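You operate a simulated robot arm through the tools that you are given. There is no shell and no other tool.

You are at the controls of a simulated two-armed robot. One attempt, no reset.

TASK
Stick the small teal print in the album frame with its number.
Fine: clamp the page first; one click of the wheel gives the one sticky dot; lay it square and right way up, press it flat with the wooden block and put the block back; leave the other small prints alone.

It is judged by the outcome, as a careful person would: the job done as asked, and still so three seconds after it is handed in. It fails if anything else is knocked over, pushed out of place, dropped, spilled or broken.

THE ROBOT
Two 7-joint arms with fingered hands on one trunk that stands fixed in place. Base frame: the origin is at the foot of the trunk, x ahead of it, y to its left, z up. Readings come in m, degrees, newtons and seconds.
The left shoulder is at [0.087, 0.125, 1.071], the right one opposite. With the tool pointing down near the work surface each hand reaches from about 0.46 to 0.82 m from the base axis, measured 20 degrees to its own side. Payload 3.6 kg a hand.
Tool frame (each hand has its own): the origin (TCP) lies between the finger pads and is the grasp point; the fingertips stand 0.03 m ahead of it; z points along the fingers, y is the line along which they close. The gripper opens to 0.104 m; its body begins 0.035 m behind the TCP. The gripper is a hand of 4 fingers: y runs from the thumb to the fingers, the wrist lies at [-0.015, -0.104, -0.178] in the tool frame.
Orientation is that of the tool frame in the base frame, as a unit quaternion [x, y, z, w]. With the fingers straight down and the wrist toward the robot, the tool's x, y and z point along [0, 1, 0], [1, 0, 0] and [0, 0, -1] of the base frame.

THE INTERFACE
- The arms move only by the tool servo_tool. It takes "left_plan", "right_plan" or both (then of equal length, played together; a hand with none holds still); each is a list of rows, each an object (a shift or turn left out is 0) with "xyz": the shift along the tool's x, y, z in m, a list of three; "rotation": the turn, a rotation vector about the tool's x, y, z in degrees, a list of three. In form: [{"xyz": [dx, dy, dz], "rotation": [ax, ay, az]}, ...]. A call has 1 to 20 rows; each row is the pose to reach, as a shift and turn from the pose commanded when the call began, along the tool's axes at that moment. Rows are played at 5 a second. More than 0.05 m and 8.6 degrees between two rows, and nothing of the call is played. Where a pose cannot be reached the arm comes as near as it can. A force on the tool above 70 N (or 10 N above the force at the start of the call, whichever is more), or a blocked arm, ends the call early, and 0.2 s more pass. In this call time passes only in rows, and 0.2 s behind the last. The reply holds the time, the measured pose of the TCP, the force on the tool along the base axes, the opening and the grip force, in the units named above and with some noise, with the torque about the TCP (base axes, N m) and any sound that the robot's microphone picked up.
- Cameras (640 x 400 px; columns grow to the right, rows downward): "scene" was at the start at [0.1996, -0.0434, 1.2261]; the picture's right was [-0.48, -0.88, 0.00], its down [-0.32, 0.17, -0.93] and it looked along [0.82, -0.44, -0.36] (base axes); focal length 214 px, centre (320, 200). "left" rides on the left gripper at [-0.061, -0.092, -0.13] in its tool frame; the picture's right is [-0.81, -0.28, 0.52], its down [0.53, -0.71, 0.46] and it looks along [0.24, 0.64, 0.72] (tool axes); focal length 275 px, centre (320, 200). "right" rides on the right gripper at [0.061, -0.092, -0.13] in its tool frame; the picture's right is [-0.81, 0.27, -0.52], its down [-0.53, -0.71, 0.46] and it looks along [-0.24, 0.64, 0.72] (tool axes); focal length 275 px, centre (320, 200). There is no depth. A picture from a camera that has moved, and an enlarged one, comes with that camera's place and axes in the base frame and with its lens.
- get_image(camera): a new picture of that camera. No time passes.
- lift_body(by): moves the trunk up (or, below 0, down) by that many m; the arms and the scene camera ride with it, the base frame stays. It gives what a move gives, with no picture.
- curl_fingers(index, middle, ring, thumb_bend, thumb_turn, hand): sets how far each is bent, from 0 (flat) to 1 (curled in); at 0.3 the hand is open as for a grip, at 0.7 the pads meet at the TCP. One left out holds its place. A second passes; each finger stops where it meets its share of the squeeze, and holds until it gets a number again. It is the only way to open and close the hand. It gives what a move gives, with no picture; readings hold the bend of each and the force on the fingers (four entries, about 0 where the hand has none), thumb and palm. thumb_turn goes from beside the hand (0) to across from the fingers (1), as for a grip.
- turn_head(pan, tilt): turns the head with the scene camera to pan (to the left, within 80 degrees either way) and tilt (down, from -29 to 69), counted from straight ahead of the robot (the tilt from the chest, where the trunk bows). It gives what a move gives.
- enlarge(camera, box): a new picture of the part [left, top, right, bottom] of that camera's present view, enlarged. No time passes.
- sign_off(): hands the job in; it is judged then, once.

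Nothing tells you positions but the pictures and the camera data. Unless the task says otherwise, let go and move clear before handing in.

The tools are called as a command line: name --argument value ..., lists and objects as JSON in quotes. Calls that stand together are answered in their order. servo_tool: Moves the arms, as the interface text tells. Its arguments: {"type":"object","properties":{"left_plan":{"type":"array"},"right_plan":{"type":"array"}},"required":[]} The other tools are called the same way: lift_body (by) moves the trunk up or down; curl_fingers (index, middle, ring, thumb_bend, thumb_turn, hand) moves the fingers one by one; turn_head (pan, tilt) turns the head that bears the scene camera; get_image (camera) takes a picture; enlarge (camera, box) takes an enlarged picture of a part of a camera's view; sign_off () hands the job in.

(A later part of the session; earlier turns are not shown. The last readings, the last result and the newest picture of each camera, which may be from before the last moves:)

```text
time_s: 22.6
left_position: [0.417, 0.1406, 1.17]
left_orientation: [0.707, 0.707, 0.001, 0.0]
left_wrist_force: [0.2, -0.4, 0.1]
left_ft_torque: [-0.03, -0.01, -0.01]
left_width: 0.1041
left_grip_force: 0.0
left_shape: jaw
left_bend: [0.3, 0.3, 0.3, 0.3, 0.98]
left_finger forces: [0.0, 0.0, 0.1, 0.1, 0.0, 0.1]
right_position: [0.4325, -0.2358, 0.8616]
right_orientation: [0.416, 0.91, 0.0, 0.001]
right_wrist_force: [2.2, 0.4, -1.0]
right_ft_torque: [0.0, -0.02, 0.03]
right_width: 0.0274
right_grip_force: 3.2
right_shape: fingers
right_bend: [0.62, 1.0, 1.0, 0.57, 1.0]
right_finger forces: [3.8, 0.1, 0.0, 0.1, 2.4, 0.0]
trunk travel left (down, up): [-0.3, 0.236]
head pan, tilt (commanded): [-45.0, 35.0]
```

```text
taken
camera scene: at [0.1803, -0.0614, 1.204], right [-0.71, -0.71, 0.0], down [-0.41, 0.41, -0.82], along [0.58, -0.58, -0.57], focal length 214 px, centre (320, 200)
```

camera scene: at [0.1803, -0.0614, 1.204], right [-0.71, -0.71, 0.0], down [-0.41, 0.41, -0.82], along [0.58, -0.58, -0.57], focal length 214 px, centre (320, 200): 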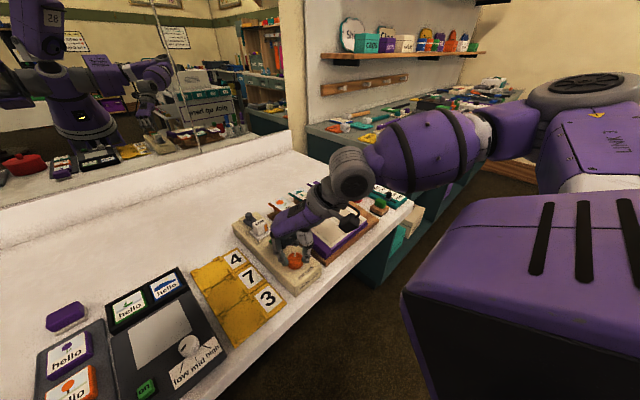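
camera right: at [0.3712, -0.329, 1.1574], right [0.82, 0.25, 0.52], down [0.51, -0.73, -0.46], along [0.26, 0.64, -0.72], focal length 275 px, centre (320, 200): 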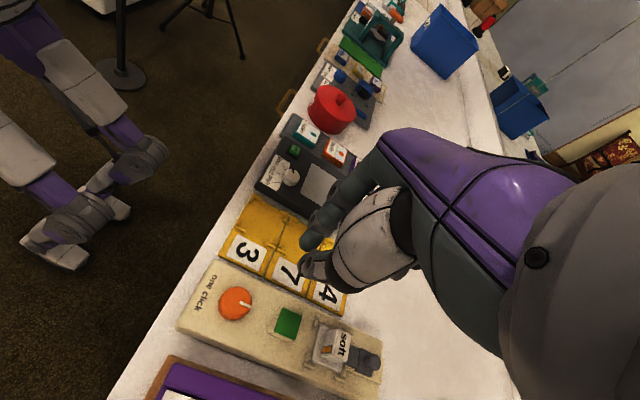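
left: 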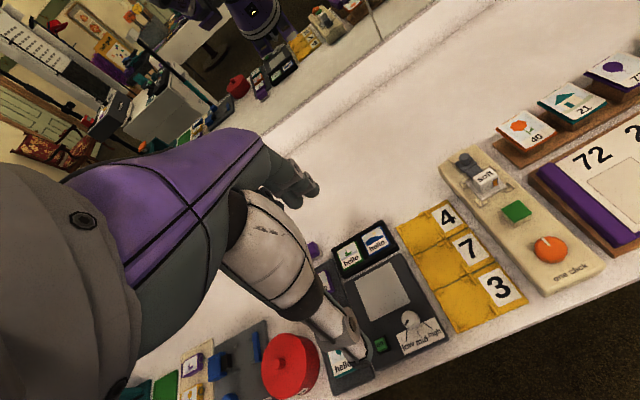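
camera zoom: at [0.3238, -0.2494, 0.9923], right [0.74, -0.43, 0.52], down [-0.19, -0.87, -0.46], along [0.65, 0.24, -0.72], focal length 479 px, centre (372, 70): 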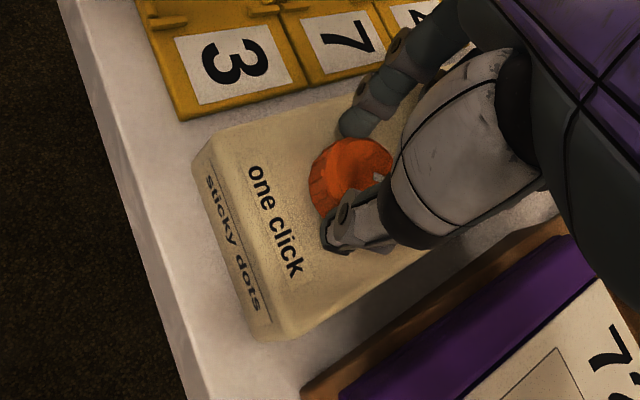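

That spot is at the projected place of the hand camera's lens, so it belongs to the hand, not the page. The wheel lags the hand now (about 37° vs 47°), so I'll grip a bit firmer and go on.

curl_fingers --hand "right" --index 0.78 --thumb_bend 0.7

enlarge --camera "scene" --box '[255, 220, 335, 290]'

```text
time_s: 23.6
left_position: [0.417, 0.1406, 1.1704]
left_orientation: [0.707, 0.707, 0.0, 0.0]
left_wrist_force: [-0.3, 0.5, 0.3]
left_ft_torque: [-0.01, 0.02, 0.0]
left_width: 0.1037
left_grip_force: 0.1
left_shape: jaw
left_bend: [0.3, 0.3, 0.3, 0.3, 0.98]
left_finger forces: [0.0, 0.1, 0.0, 0.0, 0.0, 0.1]
right_position: [0.4316, -0.2354, 0.8611]
right_orientation: [0.415, 0.91, 0.0, 0.0]
right_wrist_force: [-0.5, 0.8, -0.9]
right_ft_torque: [-0.04, 0.07, 0.01]
right_width: 0.0257
right_grip_force: 8.7
right_shape: fingers
right_bend: [0.62, 1.0, 1.0, 0.6, 1.0]
right_finger forces: [7.9, 0.0, 0.0, 0.1, 9.3, 0.0]
trunk travel left (down, up): [-0.3, 0.236]
head pan, tilt (commanded): [-45.0, 35.0]
```

```text
5.71 times, centred on (295, 255) of scene
camera zoom: at [0.1801, -0.0614, 1.204], right [-0.71, -0.71, 0.0], down [-0.41, 0.41, -0.82], along [0.58, -0.58, -0.57], focal length 1226 px, centre (463, -114)
```

zoom: 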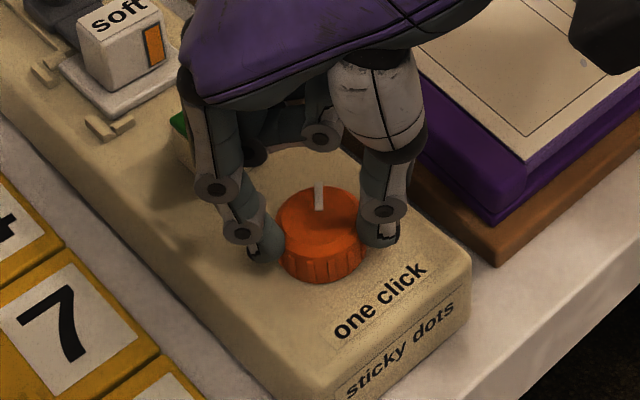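

Grip is now about 8–9 N on both sides. I continue the turn in small steps.

servo_tool --right_plan '[{"xyz": [0, 0, 0], "rotation": [0, 0, 3]}, {"xyz": [0, 0.0, 0], "rotation": [0, 0, 6]}]'

enlarge --camera "scene" --box '[255, 220, 335, 290]'

```text
time_s: 24.2
left_position: [0.4183, 0.14, 1.17]
left_orientation: [0.707, 0.707, 0.001, 0.0]
left_wrist_force: [-0.9, 0.4, -0.5]
left_ft_torque: [0.01, -0.01, 0.03]
left_width: 0.1035
left_grip_force: 0.1
left_shape: jaw
left_bend: [0.3, 0.3, 0.3, 0.3, 0.98]
left_finger forces: [0.1, 0.0, 0.1, 0.1, 0.0, 0.1]
right_position: [0.4318, -0.2359, 0.8609]
right_orientation: [0.461, 0.887, 0.001, 0.0]
right_wrist_force: [-0.9, 1.8, -2.4]
right_ft_torque: [0.03, 0.02, 0.01]
right_width: 0.0257
right_grip_force: 8.9
right_shape: fingers
right_bend: [0.61, 1.0, 1.0, 0.6, 1.0]
right_finger forces: [8.8, 0.0, 0.0, 0.0, 8.1, 0.0]
trunk travel left (down, up): [-0.3, 0.236]
head pan, tilt (commanded): [-45.0, 35.0]
```

```text
5.71 times, centred on (295, 255) of scene
camera zoom: at [0.1802, -0.0613, 1.204], right [-0.71, -0.71, 0.0], down [-0.41, 0.41, -0.82], along [0.58, -0.58, -0.57], focal length 1226 px, centre (463, -114)
```

zoom: 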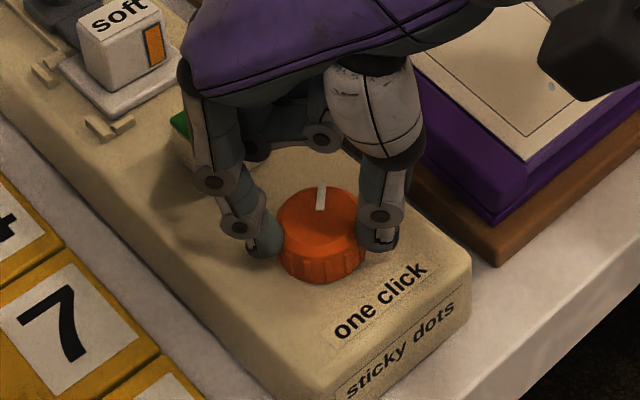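

The spot moved with the hand, so it is the lens. The wheel is following; I go on.

servo_tool --right_plan '[{"xyz": [0, 0, 0], "rotation": [0, 0, 3]}, {"xyz": [0, 0.0, 0], "rotation": [0, 0, 6]}]'

enlarge --camera "scene" --box '[255, 220, 335, 290]'

```text
time_s: 24.8
left_position: [0.4175, 0.141, 1.1695]
left_orientation: [0.707, 0.707, 0.0, 0.0]
left_wrist_force: [-0.1, -0.3, 0.1]
left_ft_torque: [0.05, -0.04, -0.03]
left_width: 0.104
left_grip_force: 0.0
left_shape: jaw
left_bend: [0.3, 0.3, 0.3, 0.3, 0.98]
left_finger forces: [0.0, 0.1, 0.0, 0.0, 0.1, 0.0]
right_position: [0.4326, -0.2369, 0.8608]
right_orientation: [0.508, 0.861, 0.0, 0.0]
right_wrist_force: [-0.6, 2.1, -3.2]
right_ft_torque: [0.04, -0.01, 0.02]
right_width: 0.0256
right_grip_force: 8.9
right_shape: fingers
right_bend: [0.61, 1.0, 1.0, 0.61, 1.0]
right_finger forces: [9.0, 0.1, 0.0, 0.0, 8.0, 0.0]
trunk travel left (down, up): [-0.3, 0.236]
head pan, tilt (commanded): [-45.0, 35.0]
```

```text
5.71 times, centred on (295, 255) of scene
camera zoom: at [0.1802, -0.0613, 1.204], right [-0.71, -0.71, 0.0], down [-0.41, 0.41, -0.82], along [0.58, -0.58, -0.57], focal length 1226 px, centre (463, -114)
```

zoom: 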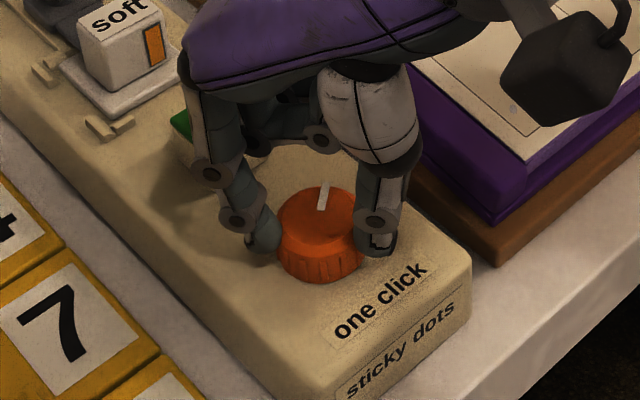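

servo_tool --right_plan '[{"xyz": [0, 0, 0], "rotation": [0, 0, 3]}, {"xyz": [0, 0.0, 0], "rotation": [0, 0, 6]}]'

enlarge --camera "scene" --box '[255, 220, 335, 290]'

```text
time_s: 25.4
left_position: [0.4172, 0.1397, 1.1702]
left_orientation: [0.707, 0.707, 0.0, 0.001]
left_wrist_force: [1.3, -0.1, 0.4]
left_ft_torque: [-0.01, -0.01, -0.02]
left_width: 0.1039
left_grip_force: 0.1
left_shape: jaw
left_bend: [0.3, 0.3, 0.3, 0.3, 0.98]
left_finger forces: [0.0, 0.0, 0.0, 0.1, 0.0, 0.0]
right_position: [0.433, -0.2361, 0.8604]
right_orientation: [0.553, 0.833, 0.001, 0.001]
right_wrist_force: [0.7, 2.6, -1.8]
right_ft_torque: [0.04, 0.05, 0.01]
right_width: 0.0257
right_grip_force: 8.7
right_shape: fingers
right_bend: [0.61, 1.0, 1.0, 0.61, 1.0]
right_finger forces: [9.4, 0.0, 0.0, 0.0, 7.7, 0.1]
trunk travel left (down, up): [-0.3, 0.236]
head pan, tilt (commanded): [-45.0, 35.0]
```

```text
5.71 times, centred on (295, 255) of scene
camera zoom: at [0.1803, -0.0612, 1.204], right [-0.71, -0.71, 0.0], down [-0.41, 0.41, -0.82], along [0.58, -0.58, -0.57], focal length 1226 px, centre (463, -114)
```

zoom: 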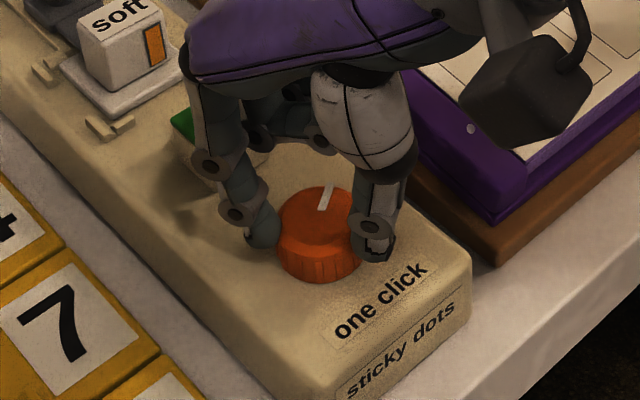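

servo_tool --right_plan '[{"xyz": [0, 0, 0], "rotation": [0, 0, 3]}, {"xyz": [0, 0.0, 0], "rotation": [0, 0, 6]}]'

enlarge --camera "scene" --box '[255, 220, 335, 290]'

```text
time_s: 26.0
left_position: [0.4175, 0.1413, 1.1701]
left_orientation: [0.708, 0.707, 0.0, 0.0]
left_wrist_force: [0.4, 0.4, 0.2]
left_ft_torque: [0.03, -0.02, 0.01]
left_width: 0.1034
left_grip_force: 0.1
left_shape: jaw
left_bend: [0.3, 0.3, 0.3, 0.3, 0.98]
left_finger forces: [0.1, 0.0, 0.0, 0.0, 0.0, 0.0]
right_position: [0.4326, -0.2354, 0.8616]
right_orientation: [0.595, 0.804, 0.0, 0.0]
right_wrist_force: [0.4, 3.1, -2.7]
right_ft_torque: [0.08, 0.01, 0.04]
right_width: 0.0258
right_grip_force: 9.1
right_shape: fingers
right_bend: [0.61, 1.0, 1.0, 0.61, 1.0]
right_finger forces: [10.0, 0.0, 0.1, 0.0, 7.6, 0.0]
trunk travel left (down, up): [-0.3, 0.236]
head pan, tilt (commanded): [-45.0, 35.0]
```

```text
5.71 times, centred on (295, 255) of scene
camera zoom: at [0.1803, -0.0611, 1.204], right [-0.71, -0.71, 0.0], down [-0.41, 0.41, -0.82], along [0.58, -0.58, -0.57], focal length 1226 px, centre (463, -114)
```

zoom: 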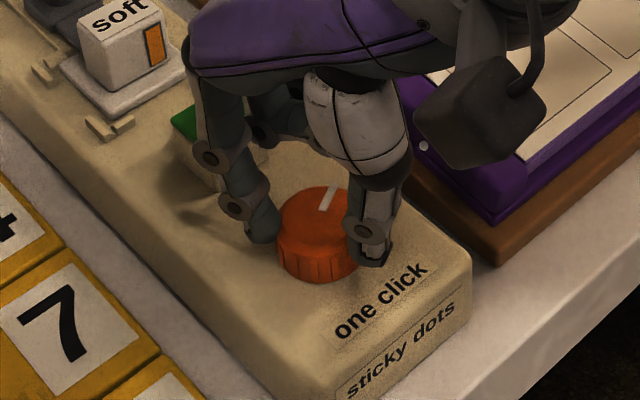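

servo_tool --right_plan '[{"xyz": [0, 0, 0], "rotation": [0, 0, 3]}, {"xyz": [0, 0.0, 0], "rotation": [0, 0, 6]}]'

enlarge --camera "scene" --box '[255, 220, 335, 290]'

```text
time_s: 26.6
left_position: [0.4167, 0.1413, 1.1699]
left_orientation: [0.707, 0.707, 0.0, 0.0]
left_wrist_force: [0.6, -0.1, 1.0]
left_ft_torque: [0.04, 0.04, 0.0]
left_width: 0.1038
left_grip_force: 0.1
left_shape: jaw
left_bend: [0.3, 0.3, 0.3, 0.3, 0.98]
left_finger forces: [0.0, 0.1, 0.1, 0.0, 0.1, 0.0]
right_position: [0.4335, -0.236, 0.8611]
right_orientation: [0.636, 0.772, 0.0, 0.0]
right_wrist_force: [1.9, 2.8, -1.8]
right_ft_torque: [0.05, -0.09, 0.01]
right_width: 0.0254
right_grip_force: 8.9
right_shape: fingers
right_bend: [0.6, 1.0, 1.0, 0.61, 1.0]
right_finger forces: [9.8, 0.0, 0.1, 0.1, 7.3, 0.0]
trunk travel left (down, up): [-0.3, 0.236]
head pan, tilt (commanded): [-45.0, 35.0]
```

```text
5.71 times, centred on (295, 255) of scene
camera zoom: at [0.1804, -0.0611, 1.204], right [-0.71, -0.71, 0.0], down [-0.41, 0.41, -0.82], along [0.58, -0.58, -0.57], focal length 1226 px, centre (463, -114)
```

zoom: 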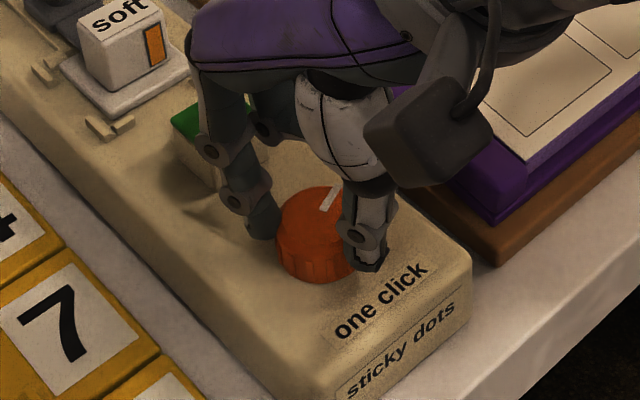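

servo_tool --right_plan '[{"xyz": [0, 0, 0], "rotation": [0, 0, 3]}, {"xyz": [0, 0.0, 0], "rotation": [0, 0, 6]}]'

enlarge --camera "scene" --box '[255, 220, 335, 290]'

```text
time_s: 27.2
left_position: [0.4178, 0.1401, 1.1697]
left_orientation: [0.707, 0.707, 0.0, 0.0]
left_wrist_force: [-0.6, -0.8, -0.6]
left_ft_torque: [-0.02, -0.02, 0.0]
left_width: 0.1038
left_grip_force: 0.1
left_shape: jaw
left_bend: [0.3, 0.3, 0.3, 0.3, 0.98]
left_finger forces: [0.0, 0.0, 0.1, 0.1, 0.1, 0.0]
right_position: [0.4339, -0.2357, 0.8614]
right_orientation: [0.676, 0.737, 0.0, 0.0]
right_wrist_force: [3.4, 1.8, -2.3]
right_ft_torque: [0.04, -0.08, 0.04]
right_width: 0.0257
right_grip_force: 8.6
right_shape: fingers
right_bend: [0.6, 1.0, 1.0, 0.61, 1.0]
right_finger forces: [10.1, 0.0, 0.0, 0.1, 6.9, 0.1]
trunk travel left (down, up): [-0.3, 0.236]
head pan, tilt (commanded): [-45.0, 35.0]
```

```text
5.71 times, centred on (295, 255) of scene
camera zoom: at [0.1805, -0.0612, 1.204], right [-0.71, -0.71, 0.0], down [-0.41, 0.41, -0.82], along [0.58, -0.58, -0.57], focal length 1226 px, centre (463, -114)
```

zoom: 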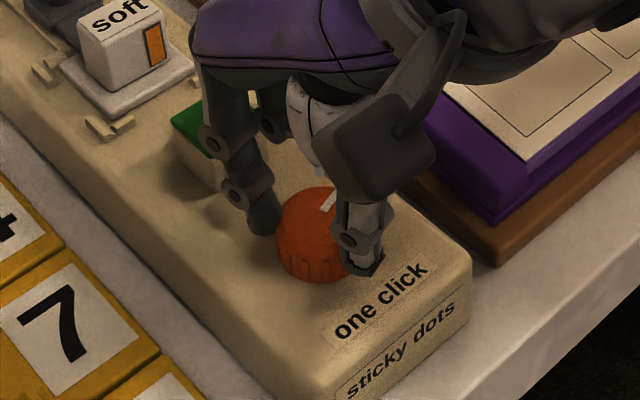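

The wheel barely moved in the last step, so the fingers are slipping. I'll open the pinch and look at the wheel and the dispenser before regrasping.

curl_fingers --hand "right" --index 0.48 --thumb_bend 0.46

enlarge --camera "scene" --box '[255, 220, 335, 290]'

enlarge --camera "right" --box '[170, 160, 410, 390]'

```text
time_s: 28.2
left_position: [0.4171, 0.1407, 1.171]
left_orientation: [0.707, 0.707, 0.001, 0.0]
left_wrist_force: [0.1, 0.2, -0.3]
left_ft_torque: [0.0, 0.0, 0.02]
left_width: 0.1038
left_grip_force: 0.2
left_shape: jaw
left_bend: [0.3, 0.3, 0.3, 0.3, 0.98]
left_finger forces: [0.0, 0.1, 0.0, 0.0, 0.0, 0.0]
right_position: [0.4329, -0.2351, 0.8618]
right_orientation: [0.676, 0.737, 0.0, 0.0]
right_wrist_force: [0.0, -1.2, 0.4]
right_ft_torque: [0.02, -0.03, 0.04]
right_width: 0.0591
right_grip_force: 0.1
right_shape: fingers
right_bend: [0.48, 1.0, 1.0, 0.46, 1.0]
right_finger forces: [0.0, 0.0, 0.0, 0.0, 0.0, 0.1]
trunk travel left (down, up): [-0.3, 0.236]
head pan, tilt (commanded): [-45.0, 35.0]
```

```text
5.71 times, centred on (295, 255) of scene
camera zoom: at [0.1801, -0.0614, 1.2041], right [-0.71, -0.71, 0.0], down [-0.41, 0.41, -0.82], along [0.58, -0.58, -0.57], focal length 1226 px, centre (463, -114)
```

zoom: 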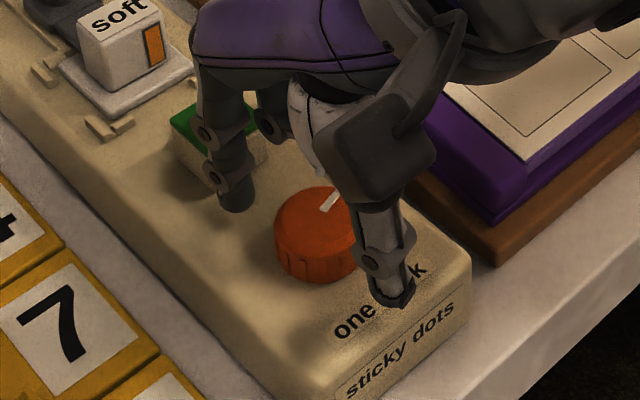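

```text
1.74 times, centred on (290, 275) of right
camera zoom: at [0.3364, -0.1827, 0.9924], right [0.34, -0.78, 0.52], down [-0.66, -0.59, -0.46], along [0.66, -0.19, -0.72], focal length 479 px, centre (372, 70)
```

zoom: 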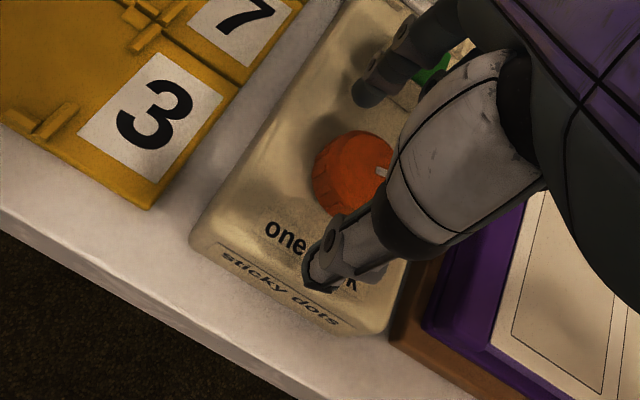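

The wheel stayed where I left it, about 70° on, no click yet. I raise the hand, rotate it back, and check the dispenser for any dot.

servo_tool --right_plan '[{"xyz": [0, 0, -0.03]}, {"xyz": [0, 0, -0.06]}, {"xyz": [0, 0, -0.06], "rotation": [0, 0, -8]}, {"xyz": [0, 0, -0.06], "rotation": [0, 0, -16]}, {"xyz": [0, 0, -0.06], "rotation": [0, 0, -24]}, {"xyz": [0, 0, -0.06], "rotation": [0, 0, -32]}, {"xyz": [0, 0, -0.06], "rotation": [0, 0, -40]}, {"xyz": [0, 0, -0.06], "rotation": [0, 0, -48]}, {"xyz": [0, 0, -0.06], "rotation": [0, 0, -56]}, {"xyz": [0, 0, -0.06], "rotation": [0, 0, -64]}, {"xyz": [0, 0, -0.06], "rotation": [0, 0, -72]}, {"xyz": [0, 0, -0.06], "rotation": [0, 0, -80]}]'

enlarge --camera "scene" --box '[235, 200, 335, 290]'

enlarge --camera "right" --box '[140, 150, 400, 400]'

```text
time_s: 30.8
left_position: [0.4175, 0.141, 1.1711]
left_orientation: [0.707, 0.707, 0.0, 0.0]
left_wrist_force: [-0.3, 0.6, 0.0]
left_ft_torque: [0.0, 0.0, -0.02]
left_width: 0.1038
left_grip_force: 0.0
left_shape: jaw
left_bend: [0.3, 0.3, 0.3, 0.3, 0.98]
left_finger forces: [0.0, 0.0, 0.0, 0.0, 0.0, 0.0]
right_position: [0.4328, -0.2361, 0.9218]
right_orientation: [0.043, 0.999, 0.001, 0.0]
right_wrist_force: [0.5, -0.4, 0.7]
right_ft_torque: [0.01, -0.03, 0.01]
right_width: 0.0592
right_grip_force: 0.1
right_shape: fingers
right_bend: [0.48, 1.0, 1.0, 0.46, 1.0]
right_finger forces: [0.0, 0.0, 0.0, 0.0, 0.0, 0.0]
trunk travel left (down, up): [-0.3, 0.236]
head pan, tilt (commanded): [-45.0, 35.0]
```

```text
4.44 times, centred on (285, 245) of scene
camera zoom: at [0.1803, -0.0613, 1.204], right [-0.71, -0.71, 0.0], down [-0.41, 0.41, -0.82], along [0.58, -0.58, -0.57], focal length 953 px, centre (476, 0)
```

zoom: 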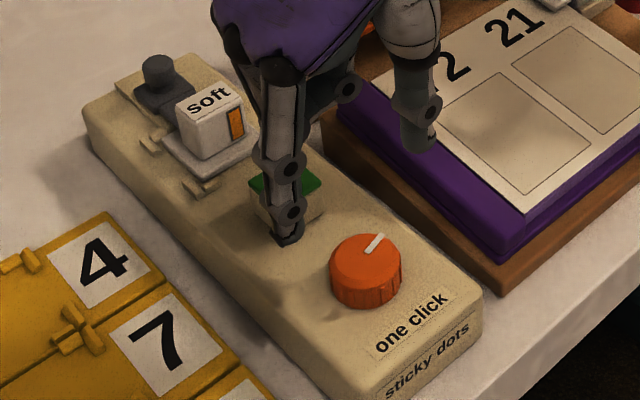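

```text
1.60 times, centred on (270, 275) of right
camera zoom: at [0.3648, -0.3221, 1.0524], right [0.83, 0.2, 0.52], down [0.47, -0.76, -0.46], along [0.3, 0.62, -0.72], focal length 440 px, centre (400, 80)
```

zoom: 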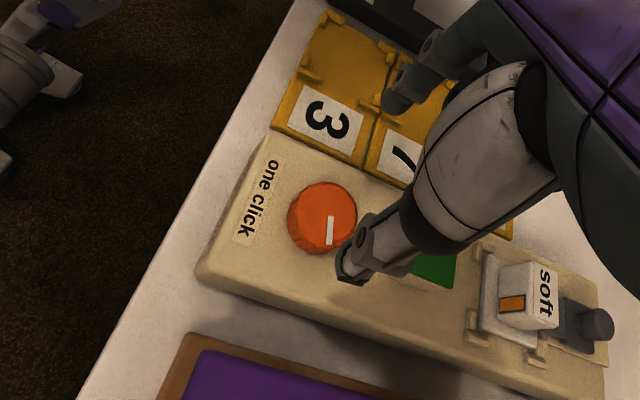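

No dot anywhere yet; the wheel holds its position at roughly 70°. I regrasp it (same pose as before, slightly deeper) with a firm pinch.

servo_tool --right_plan '[{"xyz": [-0.001, -0.0015, 0.03]}, {"xyz": [-0.001, -0.0015, 0.055]}, {"xyz": [-0.001, -0.0015, 0.063]}]'

curl_fingers --hand "right" --index 0.75 --thumb_bend 0.72

enlarge --camera "scene" --box '[255, 220, 335, 290]'

```text
time_s: 31.6
left_position: [0.4178, 0.1419, 1.1705]
left_orientation: [0.707, 0.707, -0.001, 0.0]
left_wrist_force: [-1.0, -0.7, -1.0]
left_ft_torque: [-0.02, -0.03, 0.0]
left_width: 0.1037
left_grip_force: 0.1
left_shape: jaw
left_bend: [0.3, 0.3, 0.3, 0.3, 0.98]
left_finger forces: [0.0, 0.0, 0.1, 0.0, 0.0, 0.0]
right_position: [0.4351, -0.2384, 0.8576]
right_orientation: [0.045, 0.999, 0.001, 0.0]
right_wrist_force: [0.3, 0.1, -0.1]
right_ft_torque: [0.01, 0.01, 0.0]
right_width: 0.059
right_grip_force: 0.0
right_shape: fingers
right_bend: [0.48, 1.0, 1.0, 0.46, 1.0]
right_finger forces: [0.0, 0.0, 0.1, 0.1, 0.0, 0.0]
trunk travel left (down, up): [-0.3, 0.236]
head pan, tilt (commanded): [-45.0, 35.0]
```

```text
time_s: 32.6
left_position: [0.4185, 0.14, 1.1693]
left_orientation: [0.707, 0.707, -0.001, 0.001]
left_wrist_force: [0.3, 0.8, -0.5]
left_ft_torque: [0.01, -0.01, 0.01]
left_width: 0.1037
left_grip_force: 0.0
left_shape: jaw
left_bend: [0.3, 0.3, 0.3, 0.3, 0.98]
left_finger forces: [0.0, 0.0, 0.0, 0.0, 0.0, 0.0]
right_position: [0.4342, -0.2374, 0.8571]
right_orientation: [0.044, 0.999, 0.0, 0.0]
right_wrist_force: [-1.7, -2.0, -2.2]
right_ft_torque: [-0.05, 0.07, -0.01]
right_width: 0.0276
right_grip_force: 9.5
right_shape: fingers
right_bend: [0.61, 1.0, 1.0, 0.6, 1.0]
right_finger forces: [8.8, 0.0, 0.0, 0.0, 10.4, 0.0]
trunk travel left (down, up): [-0.3, 0.236]
head pan, tilt (commanded): [-45.0, 35.0]
```

```text
5.71 times, centred on (295, 255) of scene
camera zoom: at [0.1801, -0.0617, 1.204], right [-0.71, -0.71, 0.0], down [-0.41, 0.41, -0.82], along [0.58, -0.58, -0.57], focal length 1226 px, centre (463, -114)
```

zoom: 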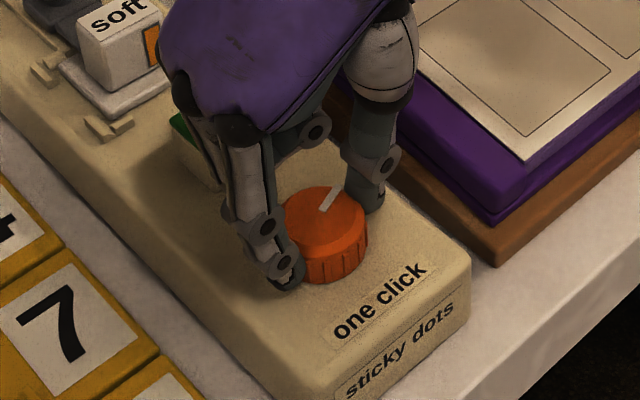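

Both pads bear on the wheel with about 9 N. I resume turning clockwise in 4° steps, listening.

servo_tool --right_plan '[{"xyz": [0, 0, 0], "rotation": [0, 0, 4]}, {"xyz": [0, 0, 0], "rotation": [0, 0, 8]}]'

enlarge --camera "scene" --box '[255, 220, 335, 290]'

```text
time_s: 33.2
left_position: [0.4173, 0.1393, 1.1695]
left_orientation: [0.707, 0.707, 0.0, 0.0]
left_wrist_force: [0.0, 0.7, -0.2]
left_ft_torque: [0.03, 0.0, 0.0]
left_width: 0.1036
left_grip_force: 0.1
left_shape: jaw
left_bend: [0.3, 0.3, 0.3, 0.3, 0.98]
left_finger forces: [0.0, 0.0, 0.0, 0.0, 0.0, 0.0]
right_position: [0.4339, -0.2374, 0.8591]
right_orientation: [0.114, 0.993, 0.001, 0.0]
right_wrist_force: [-2.6, -2.8, -2.9]
right_ft_torque: [-0.05, 0.04, -0.02]
right_width: 0.0274
right_grip_force: 10.0
right_shape: fingers
right_bend: [0.61, 1.0, 1.0, 0.6, 1.0]
right_finger forces: [8.3, 0.0, 0.0, 0.0, 11.2, 0.0]
trunk travel left (down, up): [-0.3, 0.236]
head pan, tilt (commanded): [-45.0, 35.0]
```

```text
5.71 times, centred on (295, 255) of scene
camera zoom: at [0.1801, -0.0619, 1.204], right [-0.71, -0.71, 0.0], down [-0.41, 0.41, -0.82], along [0.58, -0.58, -0.57], focal length 1226 px, centre (463, -114)
```

zoom: 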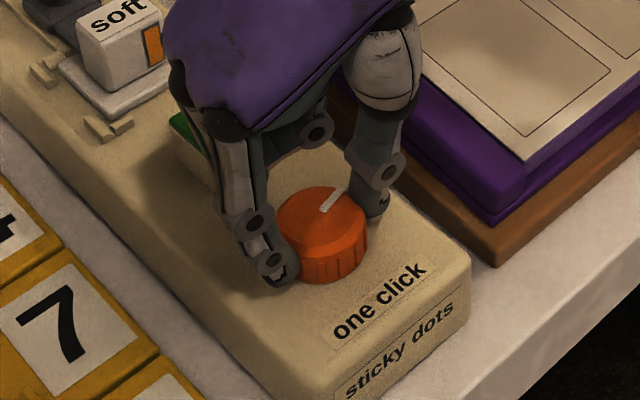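

servo_tool --right_plan '[{"xyz": [0, 0, 0], "rotation": [0, 0, 4]}, {"xyz": [0, 0, 0], "rotation": [0, 0, 8]}]'

enlarge --camera "scene" --box '[255, 220, 335, 290]'

```text
time_s: 33.8
left_position: [0.4164, 0.1406, 1.1704]
left_orientation: [0.707, 0.707, 0.0, 0.001]
left_wrist_force: [0.3, -0.3, 0.1]
left_ft_torque: [0.02, 0.0, -0.03]
left_width: 0.1034
left_grip_force: 0.0
left_shape: jaw
left_bend: [0.3, 0.3, 0.3, 0.3, 0.98]
left_finger forces: [0.1, 0.0, 0.0, 0.0, 0.1, 0.0]
right_position: [0.435, -0.2375, 0.858]
right_orientation: [0.183, 0.983, 0.0, -0.001]
right_wrist_force: [-0.8, -1.9, -5.5]
right_ft_torque: [-0.04, 0.01, -0.01]
right_width: 0.0275
right_grip_force: 8.9
right_shape: fingers
right_bend: [0.61, 1.0, 1.0, 0.6, 1.0]
right_finger forces: [8.2, 0.1, 0.1, 0.0, 10.2, 0.0]
trunk travel left (down, up): [-0.3, 0.236]
head pan, tilt (commanded): [-45.0, 35.0]
```

```text
5.71 times, centred on (295, 255) of scene
camera zoom: at [0.1803, -0.0619, 1.204], right [-0.71, -0.71, 0.0], down [-0.41, 0.41, -0.82], along [0.58, -0.58, -0.57], focal length 1226 px, centre (463, -114)
```

zoom: 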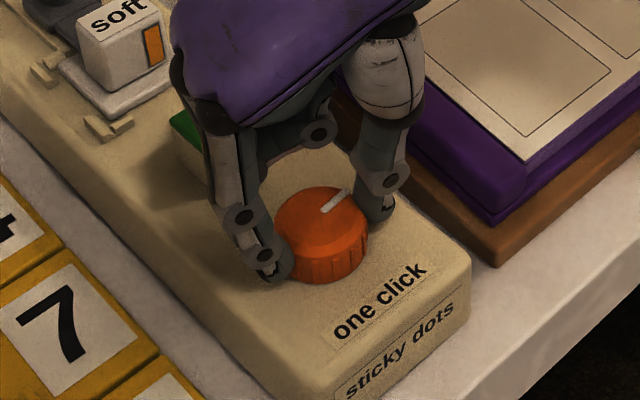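

servo_tool --right_plan '[{"xyz": [0, 0, 0], "rotation": [0, 0, 4]}, {"xyz": [0, 0, 0], "rotation": [0, 0, 8]}]'

enlarge --camera "scene" --box '[255, 220, 335, 290]'

```text
time_s: 34.4
left_position: [0.4183, 0.1401, 1.1705]
left_orientation: [0.707, 0.707, 0.0, -0.001]
left_wrist_force: [1.2, 0.5, -0.2]
left_ft_torque: [0.01, 0.02, -0.01]
left_width: 0.1036
left_grip_force: 0.0
left_shape: jaw
left_bend: [0.3, 0.3, 0.3, 0.3, 0.98]
left_finger forces: [0.0, 0.0, 0.0, 0.0, 0.1, 0.0]
right_position: [0.4333, -0.2381, 0.8576]
right_orientation: [0.251, 0.968, 0.001, -0.001]
right_wrist_force: [-0.3, -2.2, -5.8]
right_ft_torque: [-0.05, -0.02, -0.01]
right_width: 0.0274
right_grip_force: 8.7
right_shape: fingers
right_bend: [0.61, 1.0, 1.0, 0.6, 1.0]
right_finger forces: [8.0, 0.1, 0.0, 0.1, 9.6, 0.0]
trunk travel left (down, up): [-0.3, 0.236]
head pan, tilt (commanded): [-45.0, 35.0]
```

```text
5.71 times, centred on (295, 255) of scene
camera zoom: at [0.1804, -0.0619, 1.204], right [-0.71, -0.71, 0.0], down [-0.41, 0.41, -0.82], along [0.58, -0.58, -0.57], focal length 1226 px, centre (463, -114)
```

zoom: 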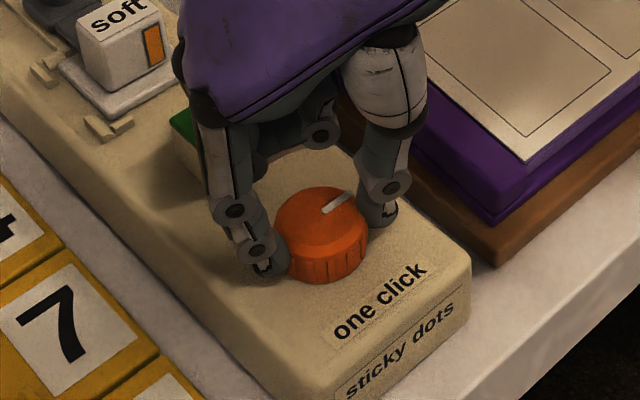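

servo_tool --right_plan '[{"xyz": [0, 0, 0], "rotation": [0, 0, 4]}, {"xyz": [0, 0, 0], "rotation": [0, 0, 8]}]'

enlarge --camera "scene" --box '[255, 220, 335, 290]'

```text
time_s: 35.0
left_position: [0.4182, 0.1403, 1.1706]
left_orientation: [0.707, 0.707, 0.001, 0.0]
left_wrist_force: [0.4, 0.7, -0.2]
left_ft_torque: [0.0, 0.0, 0.01]
left_width: 0.1035
left_grip_force: 0.1
left_shape: jaw
left_bend: [0.3, 0.3, 0.3, 0.3, 0.98]
left_finger forces: [0.0, 0.1, 0.0, 0.0, 0.0, 0.1]
right_position: [0.4331, -0.2373, 0.8577]
right_orientation: [0.318, 0.948, -0.001, 0.001]
right_wrist_force: [-0.9, -1.6, -5.3]
right_ft_torque: [0.02, 0.0, -0.02]
right_width: 0.0276
right_grip_force: 8.5
right_shape: fingers
right_bend: [0.61, 1.0, 1.0, 0.6, 1.0]
right_finger forces: [8.4, 0.1, 0.0, 0.1, 9.5, 0.0]
trunk travel left (down, up): [-0.3, 0.236]
head pan, tilt (commanded): [-45.0, 35.0]
```

```text
5.71 times, centred on (295, 255) of scene
camera zoom: at [0.1803, -0.0617, 1.204], right [-0.71, -0.71, 0.0], down [-0.41, 0.41, -0.82], along [0.58, -0.58, -0.57], focal length 1226 px, centre (463, -114)
```

zoom: 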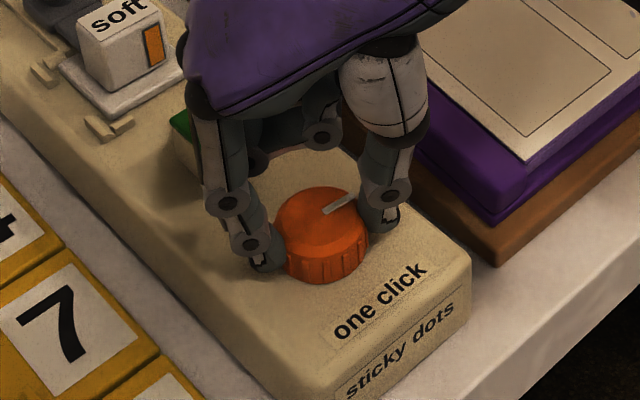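

servo_tool --right_plan '[{"xyz": [0, 0, 0], "rotation": [0, 0, 4]}, {"xyz": [0, 0, 0], "rotation": [0, 0, 8]}]'

enlarge --camera "scene" --box '[255, 220, 335, 290]'

```text
time_s: 35.6
left_position: [0.4176, 0.1408, 1.1694]
left_orientation: [0.707, 0.707, -0.001, 0.0]
left_wrist_force: [-0.3, 0.8, -0.1]
left_ft_torque: [0.04, 0.01, 0.0]
left_width: 0.1037
left_grip_force: 0.0
left_shape: jaw
left_bend: [0.3, 0.3, 0.3, 0.3, 0.98]
left_finger forces: [0.0, 0.0, 0.0, 0.0, 0.1, 0.0]
right_position: [0.4329, -0.238, 0.8586]
right_orientation: [0.383, 0.924, 0.001, 0.001]
right_wrist_force: [0.5, -1.2, -4.4]
right_ft_torque: [-0.01, -0.03, 0.01]
right_width: 0.0273
right_grip_force: 8.8
right_shape: fingers
right_bend: [0.61, 1.0, 1.0, 0.6, 1.0]
right_finger forces: [8.8, 0.0, 0.0, 0.0, 9.3, 0.1]
trunk travel left (down, up): [-0.3, 0.236]
head pan, tilt (commanded): [-45.0, 35.0]
```

```text
5.71 times, centred on (295, 255) of scene
camera zoom: at [0.1803, -0.0616, 1.204], right [-0.71, -0.71, 0.0], down [-0.41, 0.41, -0.82], along [0.58, -0.58, -0.57], focal length 1226 px, centre (463, -114)
```

zoom: 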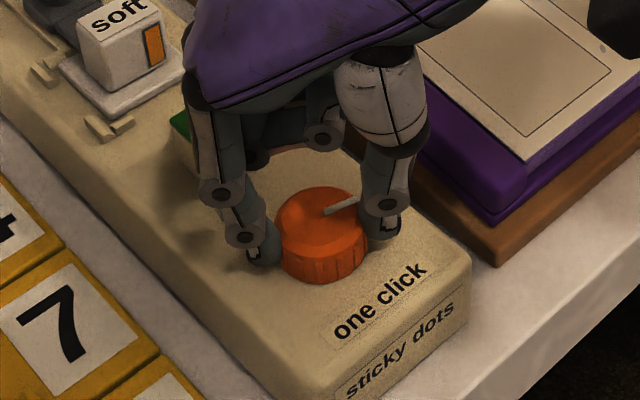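

The wheel is near 95° and still no click. Before turning on, I use the left hand's camera (turned toward the dispenser) to check from the other side that nothing has come out.

servo_tool --left_plan '[{"xyz": [-0.01, 0, 0], "rotation": [0, 0, 8]}, {"xyz": [-0.02, 0, 0.01], "rotation": [0, 0, 16]}, {"xyz": [-0.03, 0, 0.02], "rotation": [0, 0, 24]}, {"xyz": [-0.04, 0, 0.03], "rotation": [0, 0, 32]}, {"xyz": [-0.04, 0, 0.04], "rotation": [0, 0, 40]}, {"xyz": [-0.04, 0, 0.05], "rotation": [0, 0, 48]}, {"xyz": [-0.04, 0, 0.06], "rotation": [0, 0, 56]}, {"xyz": [-0.04, 0, 0.06], "rotation": [0, 0, 64]}]'

get_image --camera "left"

```text
time_s: 37.4
left_position: [0.4174, 0.099, 1.1097]
left_orientation: [0.975, 0.224, 0.001, 0.001]
left_wrist_force: [0.3, -0.7, -0.3]
left_ft_torque: [0.0, 0.0, -0.02]
left_width: 0.1035
left_grip_force: 0.0
left_shape: jaw
left_bend: [0.3, 0.3, 0.3, 0.3, 0.98]
left_finger forces: [0.0, 0.1, 0.0, 0.0, 0.0, 0.0]
right_position: [0.4328, -0.2377, 0.8577]
right_orientation: [0.383, 0.924, 0.0, 0.0]
right_wrist_force: [0.1, -2.2, -2.7]
right_ft_torque: [-0.01, 0.0, -0.01]
right_width: 0.0273
right_grip_force: 9.1
right_shape: fingers
right_bend: [0.61, 1.0, 1.0, 0.6, 1.0]
right_finger forces: [8.8, 0.0, 0.0, 0.1, 9.3, 0.0]
trunk travel left (down, up): [-0.3, 0.236]
head pan, tilt (commanded): [-45.0, 35.0]
```

```text
taken
camera left: at [0.3217, 0.1557, 1.2398], right [-0.85, -0.11, -0.52], down [0.17, 0.87, -0.46], along [0.5, -0.47, -0.72], focal length 275 px, centre (320, 200)
```

left: 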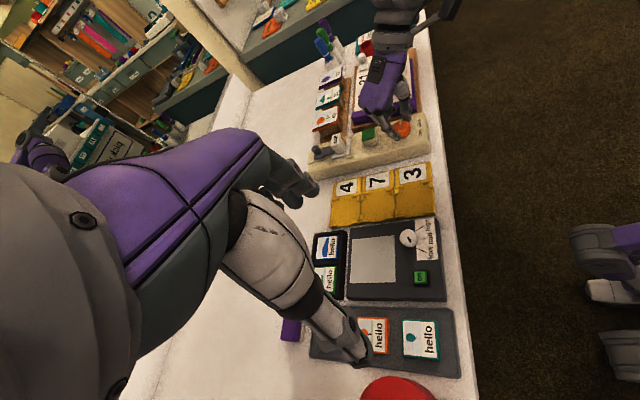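

enlarge --camera "left" --box '[295, 90, 445, 190]'

enlarge --camera "left" --box '[350, 110, 420, 155]'

```text
4.00 times, centred on (370, 140) of left
camera zoom: at [0.3217, 0.1557, 1.2398], right [-0.85, -0.11, -0.52], down [0.17, 0.87, -0.46], along [0.5, -0.47, -0.72], focal length 1101 px, centre (120, 440)
```

zoom: 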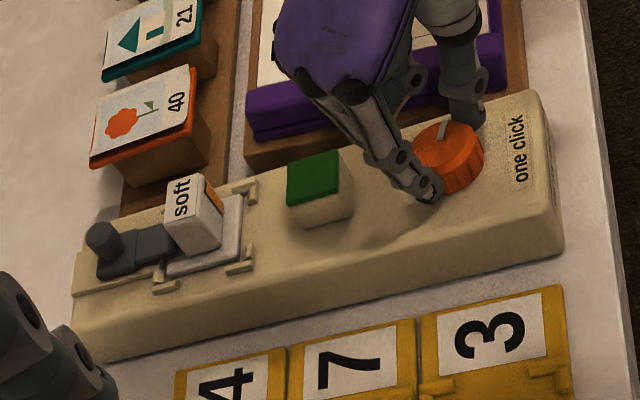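

```text
8.89 times, centred on (385, 132) of left
camera zoom: at [0.3217, 0.1557, 1.2398], right [-0.85, -0.11, -0.52], down [0.17, 0.87, -0.46], along [0.5, -0.47, -0.72], focal length 2447 px, centre (-258, 800)
```

zoom: 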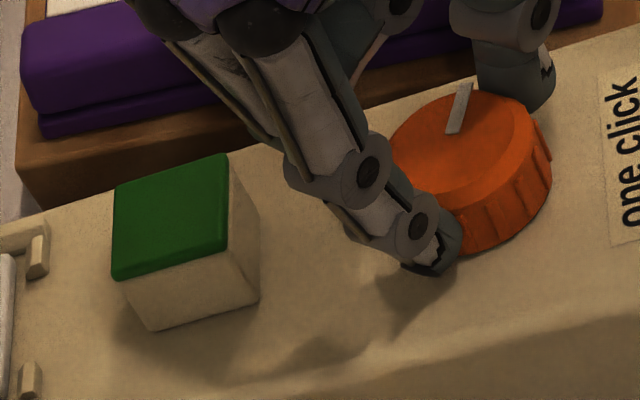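

From the left I see the green block's top is empty and nothing has come out yet. I keep turning, watching from here as well.

servo_tool --right_plan '[{"xyz": [0, 0, 0], "rotation": [0, 0, 4]}, {"xyz": [0, 0, 0], "rotation": [0, 0, 8]}]'

enlarge --camera "left" --box '[295, 90, 445, 190]'

```text
time_s: 38.0
left_position: [0.4168, 0.0996, 1.1091]
left_orientation: [0.975, 0.224, 0.001, 0.0]
left_wrist_force: [-1.0, 0.8, -0.2]
left_ft_torque: [-0.01, 0.0, 0.0]
left_width: 0.1042
left_grip_force: 0.1
left_shape: jaw
left_bend: [0.3, 0.3, 0.3, 0.3, 0.98]
left_finger forces: [0.0, 0.1, 0.0, 0.1, 0.0, 0.1]
right_position: [0.4338, -0.2371, 0.8581]
right_orientation: [0.447, 0.895, 0.0, 0.0]
right_wrist_force: [-0.8, -1.7, -2.5]
right_ft_torque: [-0.01, -0.07, 0.01]
right_width: 0.0274
right_grip_force: 8.8
right_shape: fingers
right_bend: [0.61, 1.0, 1.0, 0.6, 1.0]
right_finger forces: [8.7, 0.1, 0.0, 0.0, 9.3, 0.0]
trunk travel left (down, up): [-0.3, 0.236]
head pan, tilt (commanded): [-45.0, 35.0]
```

```text
4.00 times, centred on (370, 140) of left
camera zoom: at [0.3215, 0.1554, 1.2398], right [-0.85, -0.11, -0.52], down [0.17, 0.87, -0.46], along [0.5, -0.47, -0.72], focal length 1101 px, centre (120, 440)
```

zoom: 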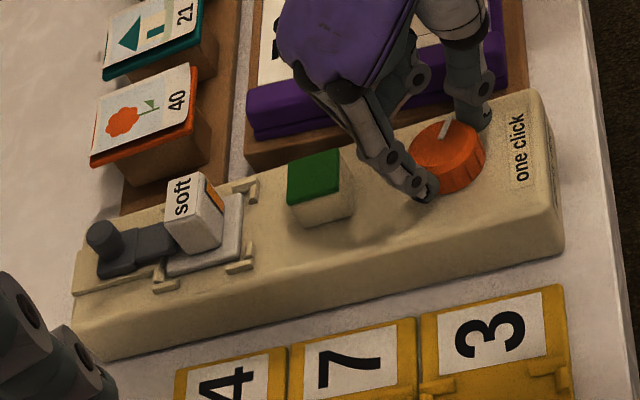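

servo_tool --right_plan '[{"xyz": [0, 0, 0], "rotation": [0, 0, 4]}, {"xyz": [0, 0, 0], "rotation": [0, 0, 8]}, {"xyz": [0, 0, 0], "rotation": [0, 0, 12]}]'

enlarge --camera "left" --box '[350, 90, 440, 155]'

enlarge --camera "scene" --box '[255, 220, 335, 290]'

```text
time_s: 38.8
left_position: [0.4181, 0.0993, 1.1105]
left_orientation: [0.974, 0.226, 0.0, 0.0]
left_wrist_force: [-0.4, -0.3, -0.1]
left_ft_torque: [-0.02, -0.02, 0.02]
left_width: 0.1036
left_grip_force: 0.1
left_shape: jaw
left_bend: [0.3, 0.3, 0.3, 0.3, 0.98]
left_finger forces: [0.1, 0.1, 0.1, 0.0, 0.0, 0.1]
right_position: [0.4338, -0.2384, 0.8583]
right_orientation: [0.538, 0.843, -0.001, 0.001]
right_wrist_force: [0.7, -2.2, -4.6]
right_ft_torque: [-0.02, -0.02, -0.01]
right_width: 0.0275
right_grip_force: 8.8
right_shape: fingers
right_bend: [0.61, 1.0, 1.0, 0.61, 1.0]
right_finger forces: [8.9, 0.0, 0.1, 0.0, 9.0, 0.1]
trunk travel left (down, up): [-0.3, 0.236]
head pan, tilt (commanded): [-45.0, 35.0]
```

```text
6.15 times, centred on (395, 122) of left
camera zoom: at [0.3217, 0.1553, 1.2398], right [-0.85, -0.11, -0.52], down [0.17, 0.87, -0.46], along [0.5, -0.47, -0.73], focal length 1694 px, centre (-142, 677)
```

zoom: 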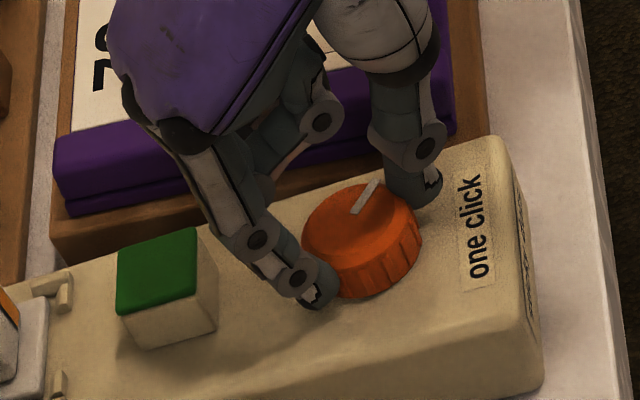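

```text
5.71 times, centred on (295, 255) of scene
camera zoom: at [0.1805, -0.0617, 1.204], right [-0.71, -0.71, 0.0], down [-0.41, 0.41, -0.82], along [0.58, -0.58, -0.57], focal length 1226 px, centre (463, -114)
```

zoom: 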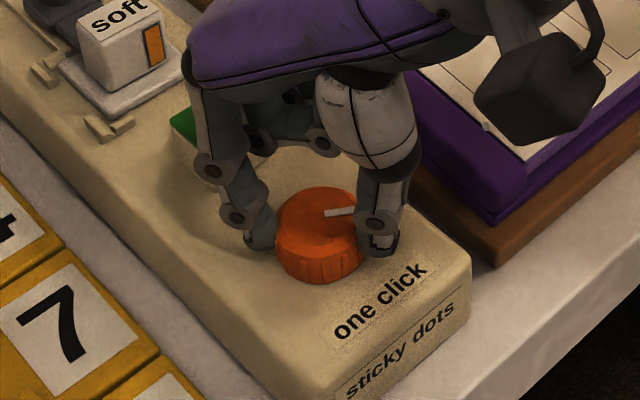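

servo_tool --right_plan '[{"xyz": [0, 0, 0], "rotation": [0, 0, 4]}, {"xyz": [0, 0, 0], "rotation": [0, 0, 8]}, {"xyz": [0, 0, 0], "rotation": [0, 0, 12]}]'

enlarge --camera "left" --box '[350, 90, 440, 155]'

```text
time_s: 39.6
left_position: [0.4178, 0.0979, 1.1097]
left_orientation: [0.974, 0.225, 0.0, 0.0]
left_wrist_force: [0.0, -0.2, 0.0]
left_ft_torque: [0.0, 0.0, -0.02]
left_width: 0.1038
left_grip_force: 0.1
left_shape: jaw
left_bend: [0.3, 0.3, 0.3, 0.3, 0.98]
left_finger forces: [0.0, 0.0, 0.1, 0.0, 0.0, 0.0]
right_position: [0.4341, -0.2379, 0.858]
right_orientation: [0.623, 0.782, 0.0, 0.001]
right_wrist_force: [1.1, -1.7, -3.2]
right_ft_torque: [-0.03, -0.1, 0.02]
right_width: 0.0273
right_grip_force: 8.6
right_shape: fingers
right_bend: [0.6, 1.0, 1.0, 0.61, 1.0]
right_finger forces: [9.2, 0.0, 0.0, 0.0, 8.5, 0.0]
trunk travel left (down, up): [-0.3, 0.236]
head pan, tilt (commanded): [-45.0, 35.0]
```

```text
6.15 times, centred on (395, 122) of left
camera zoom: at [0.3218, 0.1553, 1.2398], right [-0.85, -0.11, -0.52], down [0.17, 0.87, -0.46], along [0.5, -0.47, -0.73], focal length 1694 px, centre (-142, 677)
```

zoom: 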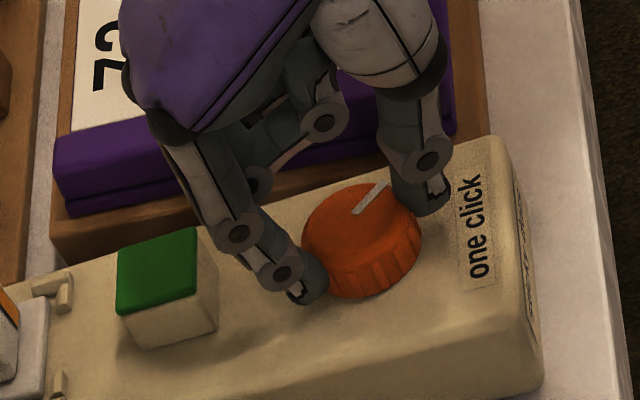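

servo_tool --right_plan '[{"xyz": [0, 0, 0], "rotation": [0, 0, 4]}, {"xyz": [0, 0, 0], "rotation": [0, 0, 8]}, {"xyz": [0, 0, 0], "rotation": [0, 0, 12]}]'

enlarge --camera "left" --box '[350, 90, 440, 155]'

```text
time_s: 40.4
left_position: [0.4161, 0.0996, 1.109]
left_orientation: [0.974, 0.225, 0.0, 0.0]
left_wrist_force: [-0.1, 0.4, -0.6]
left_ft_torque: [0.01, -0.03, 0.01]
left_width: 0.1037
left_grip_force: 0.1
left_shape: jaw
left_bend: [0.3, 0.3, 0.3, 0.3, 0.98]
left_finger forces: [0.0, 0.0, 0.1, 0.0, 0.0, 0.1]
right_position: [0.4342, -0.2387, 0.8588]
right_orientation: [0.702, 0.712, 0.0, 0.0]
right_wrist_force: [1.7, -1.6, -3.7]
right_ft_torque: [-0.06, -0.07, 0.01]
right_width: 0.0276
right_grip_force: 8.8
right_shape: fingers
right_bend: [0.6, 1.0, 1.0, 0.61, 1.0]
right_finger forces: [9.6, 0.1, 0.0, 0.0, 8.2, 0.0]
trunk travel left (down, up): [-0.3, 0.236]
head pan, tilt (commanded): [-45.0, 35.0]
```

```text
6.15 times, centred on (395, 122) of left
camera zoom: at [0.3218, 0.1553, 1.2398], right [-0.85, -0.11, -0.52], down [0.17, 0.87, -0.46], along [0.5, -0.47, -0.73], focal length 1694 px, centre (-142, 677)
```

zoom: 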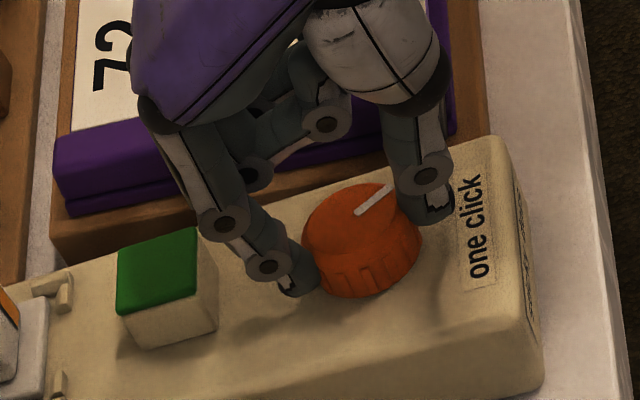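

servo_tool --right_plan '[{"xyz": [0, 0, 0], "rotation": [0, 0, 4]}, {"xyz": [0, 0, 0], "rotation": [0, 0, 8]}, {"xyz": [0, 0, 0], "rotation": [0, 0, 12]}]'

enlarge --camera "left" --box '[350, 90, 440, 155]'

```text
time_s: 41.2
left_position: [0.4169, 0.0987, 1.1097]
left_orientation: [0.975, 0.224, 0.0, 0.0]
left_wrist_force: [-0.7, 0.4, 0.6]
left_ft_torque: [-0.01, 0.02, 0.01]
left_width: 0.1037
left_grip_force: 0.1
left_shape: jaw
left_bend: [0.3, 0.3, 0.3, 0.3, 0.98]
left_finger forces: [0.0, 0.1, 0.1, 0.0, 0.0, 0.0]
right_position: [0.4339, -0.2377, 0.8585]
right_orientation: [0.773, 0.635, 0.0, 0.0]
right_wrist_force: [2.0, -2.8, -3.2]
right_ft_torque: [-0.02, -0.09, 0.0]
right_width: 0.0272
right_grip_force: 9.0
right_shape: fingers
right_bend: [0.6, 1.0, 1.0, 0.61, 1.0]
right_finger forces: [10.2, 0.0, 0.0, 0.1, 7.8, 0.0]
trunk travel left (down, up): [-0.3, 0.236]
head pan, tilt (commanded): [-45.0, 35.0]
```

```text
6.15 times, centred on (395, 122) of left
camera zoom: at [0.3218, 0.1553, 1.2398], right [-0.85, -0.11, -0.52], down [0.17, 0.87, -0.46], along [0.5, -0.47, -0.73], focal length 1694 px, centre (-142, 677)
```

zoom: 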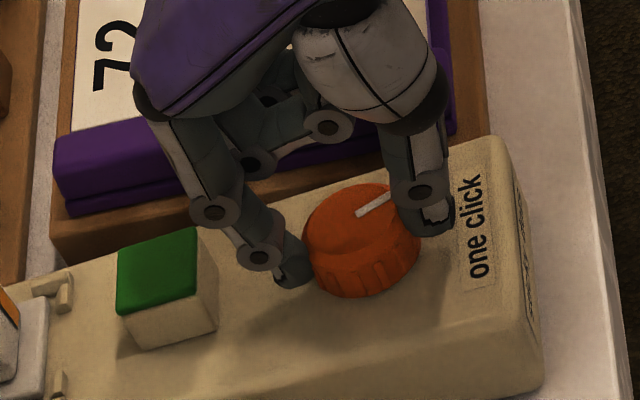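

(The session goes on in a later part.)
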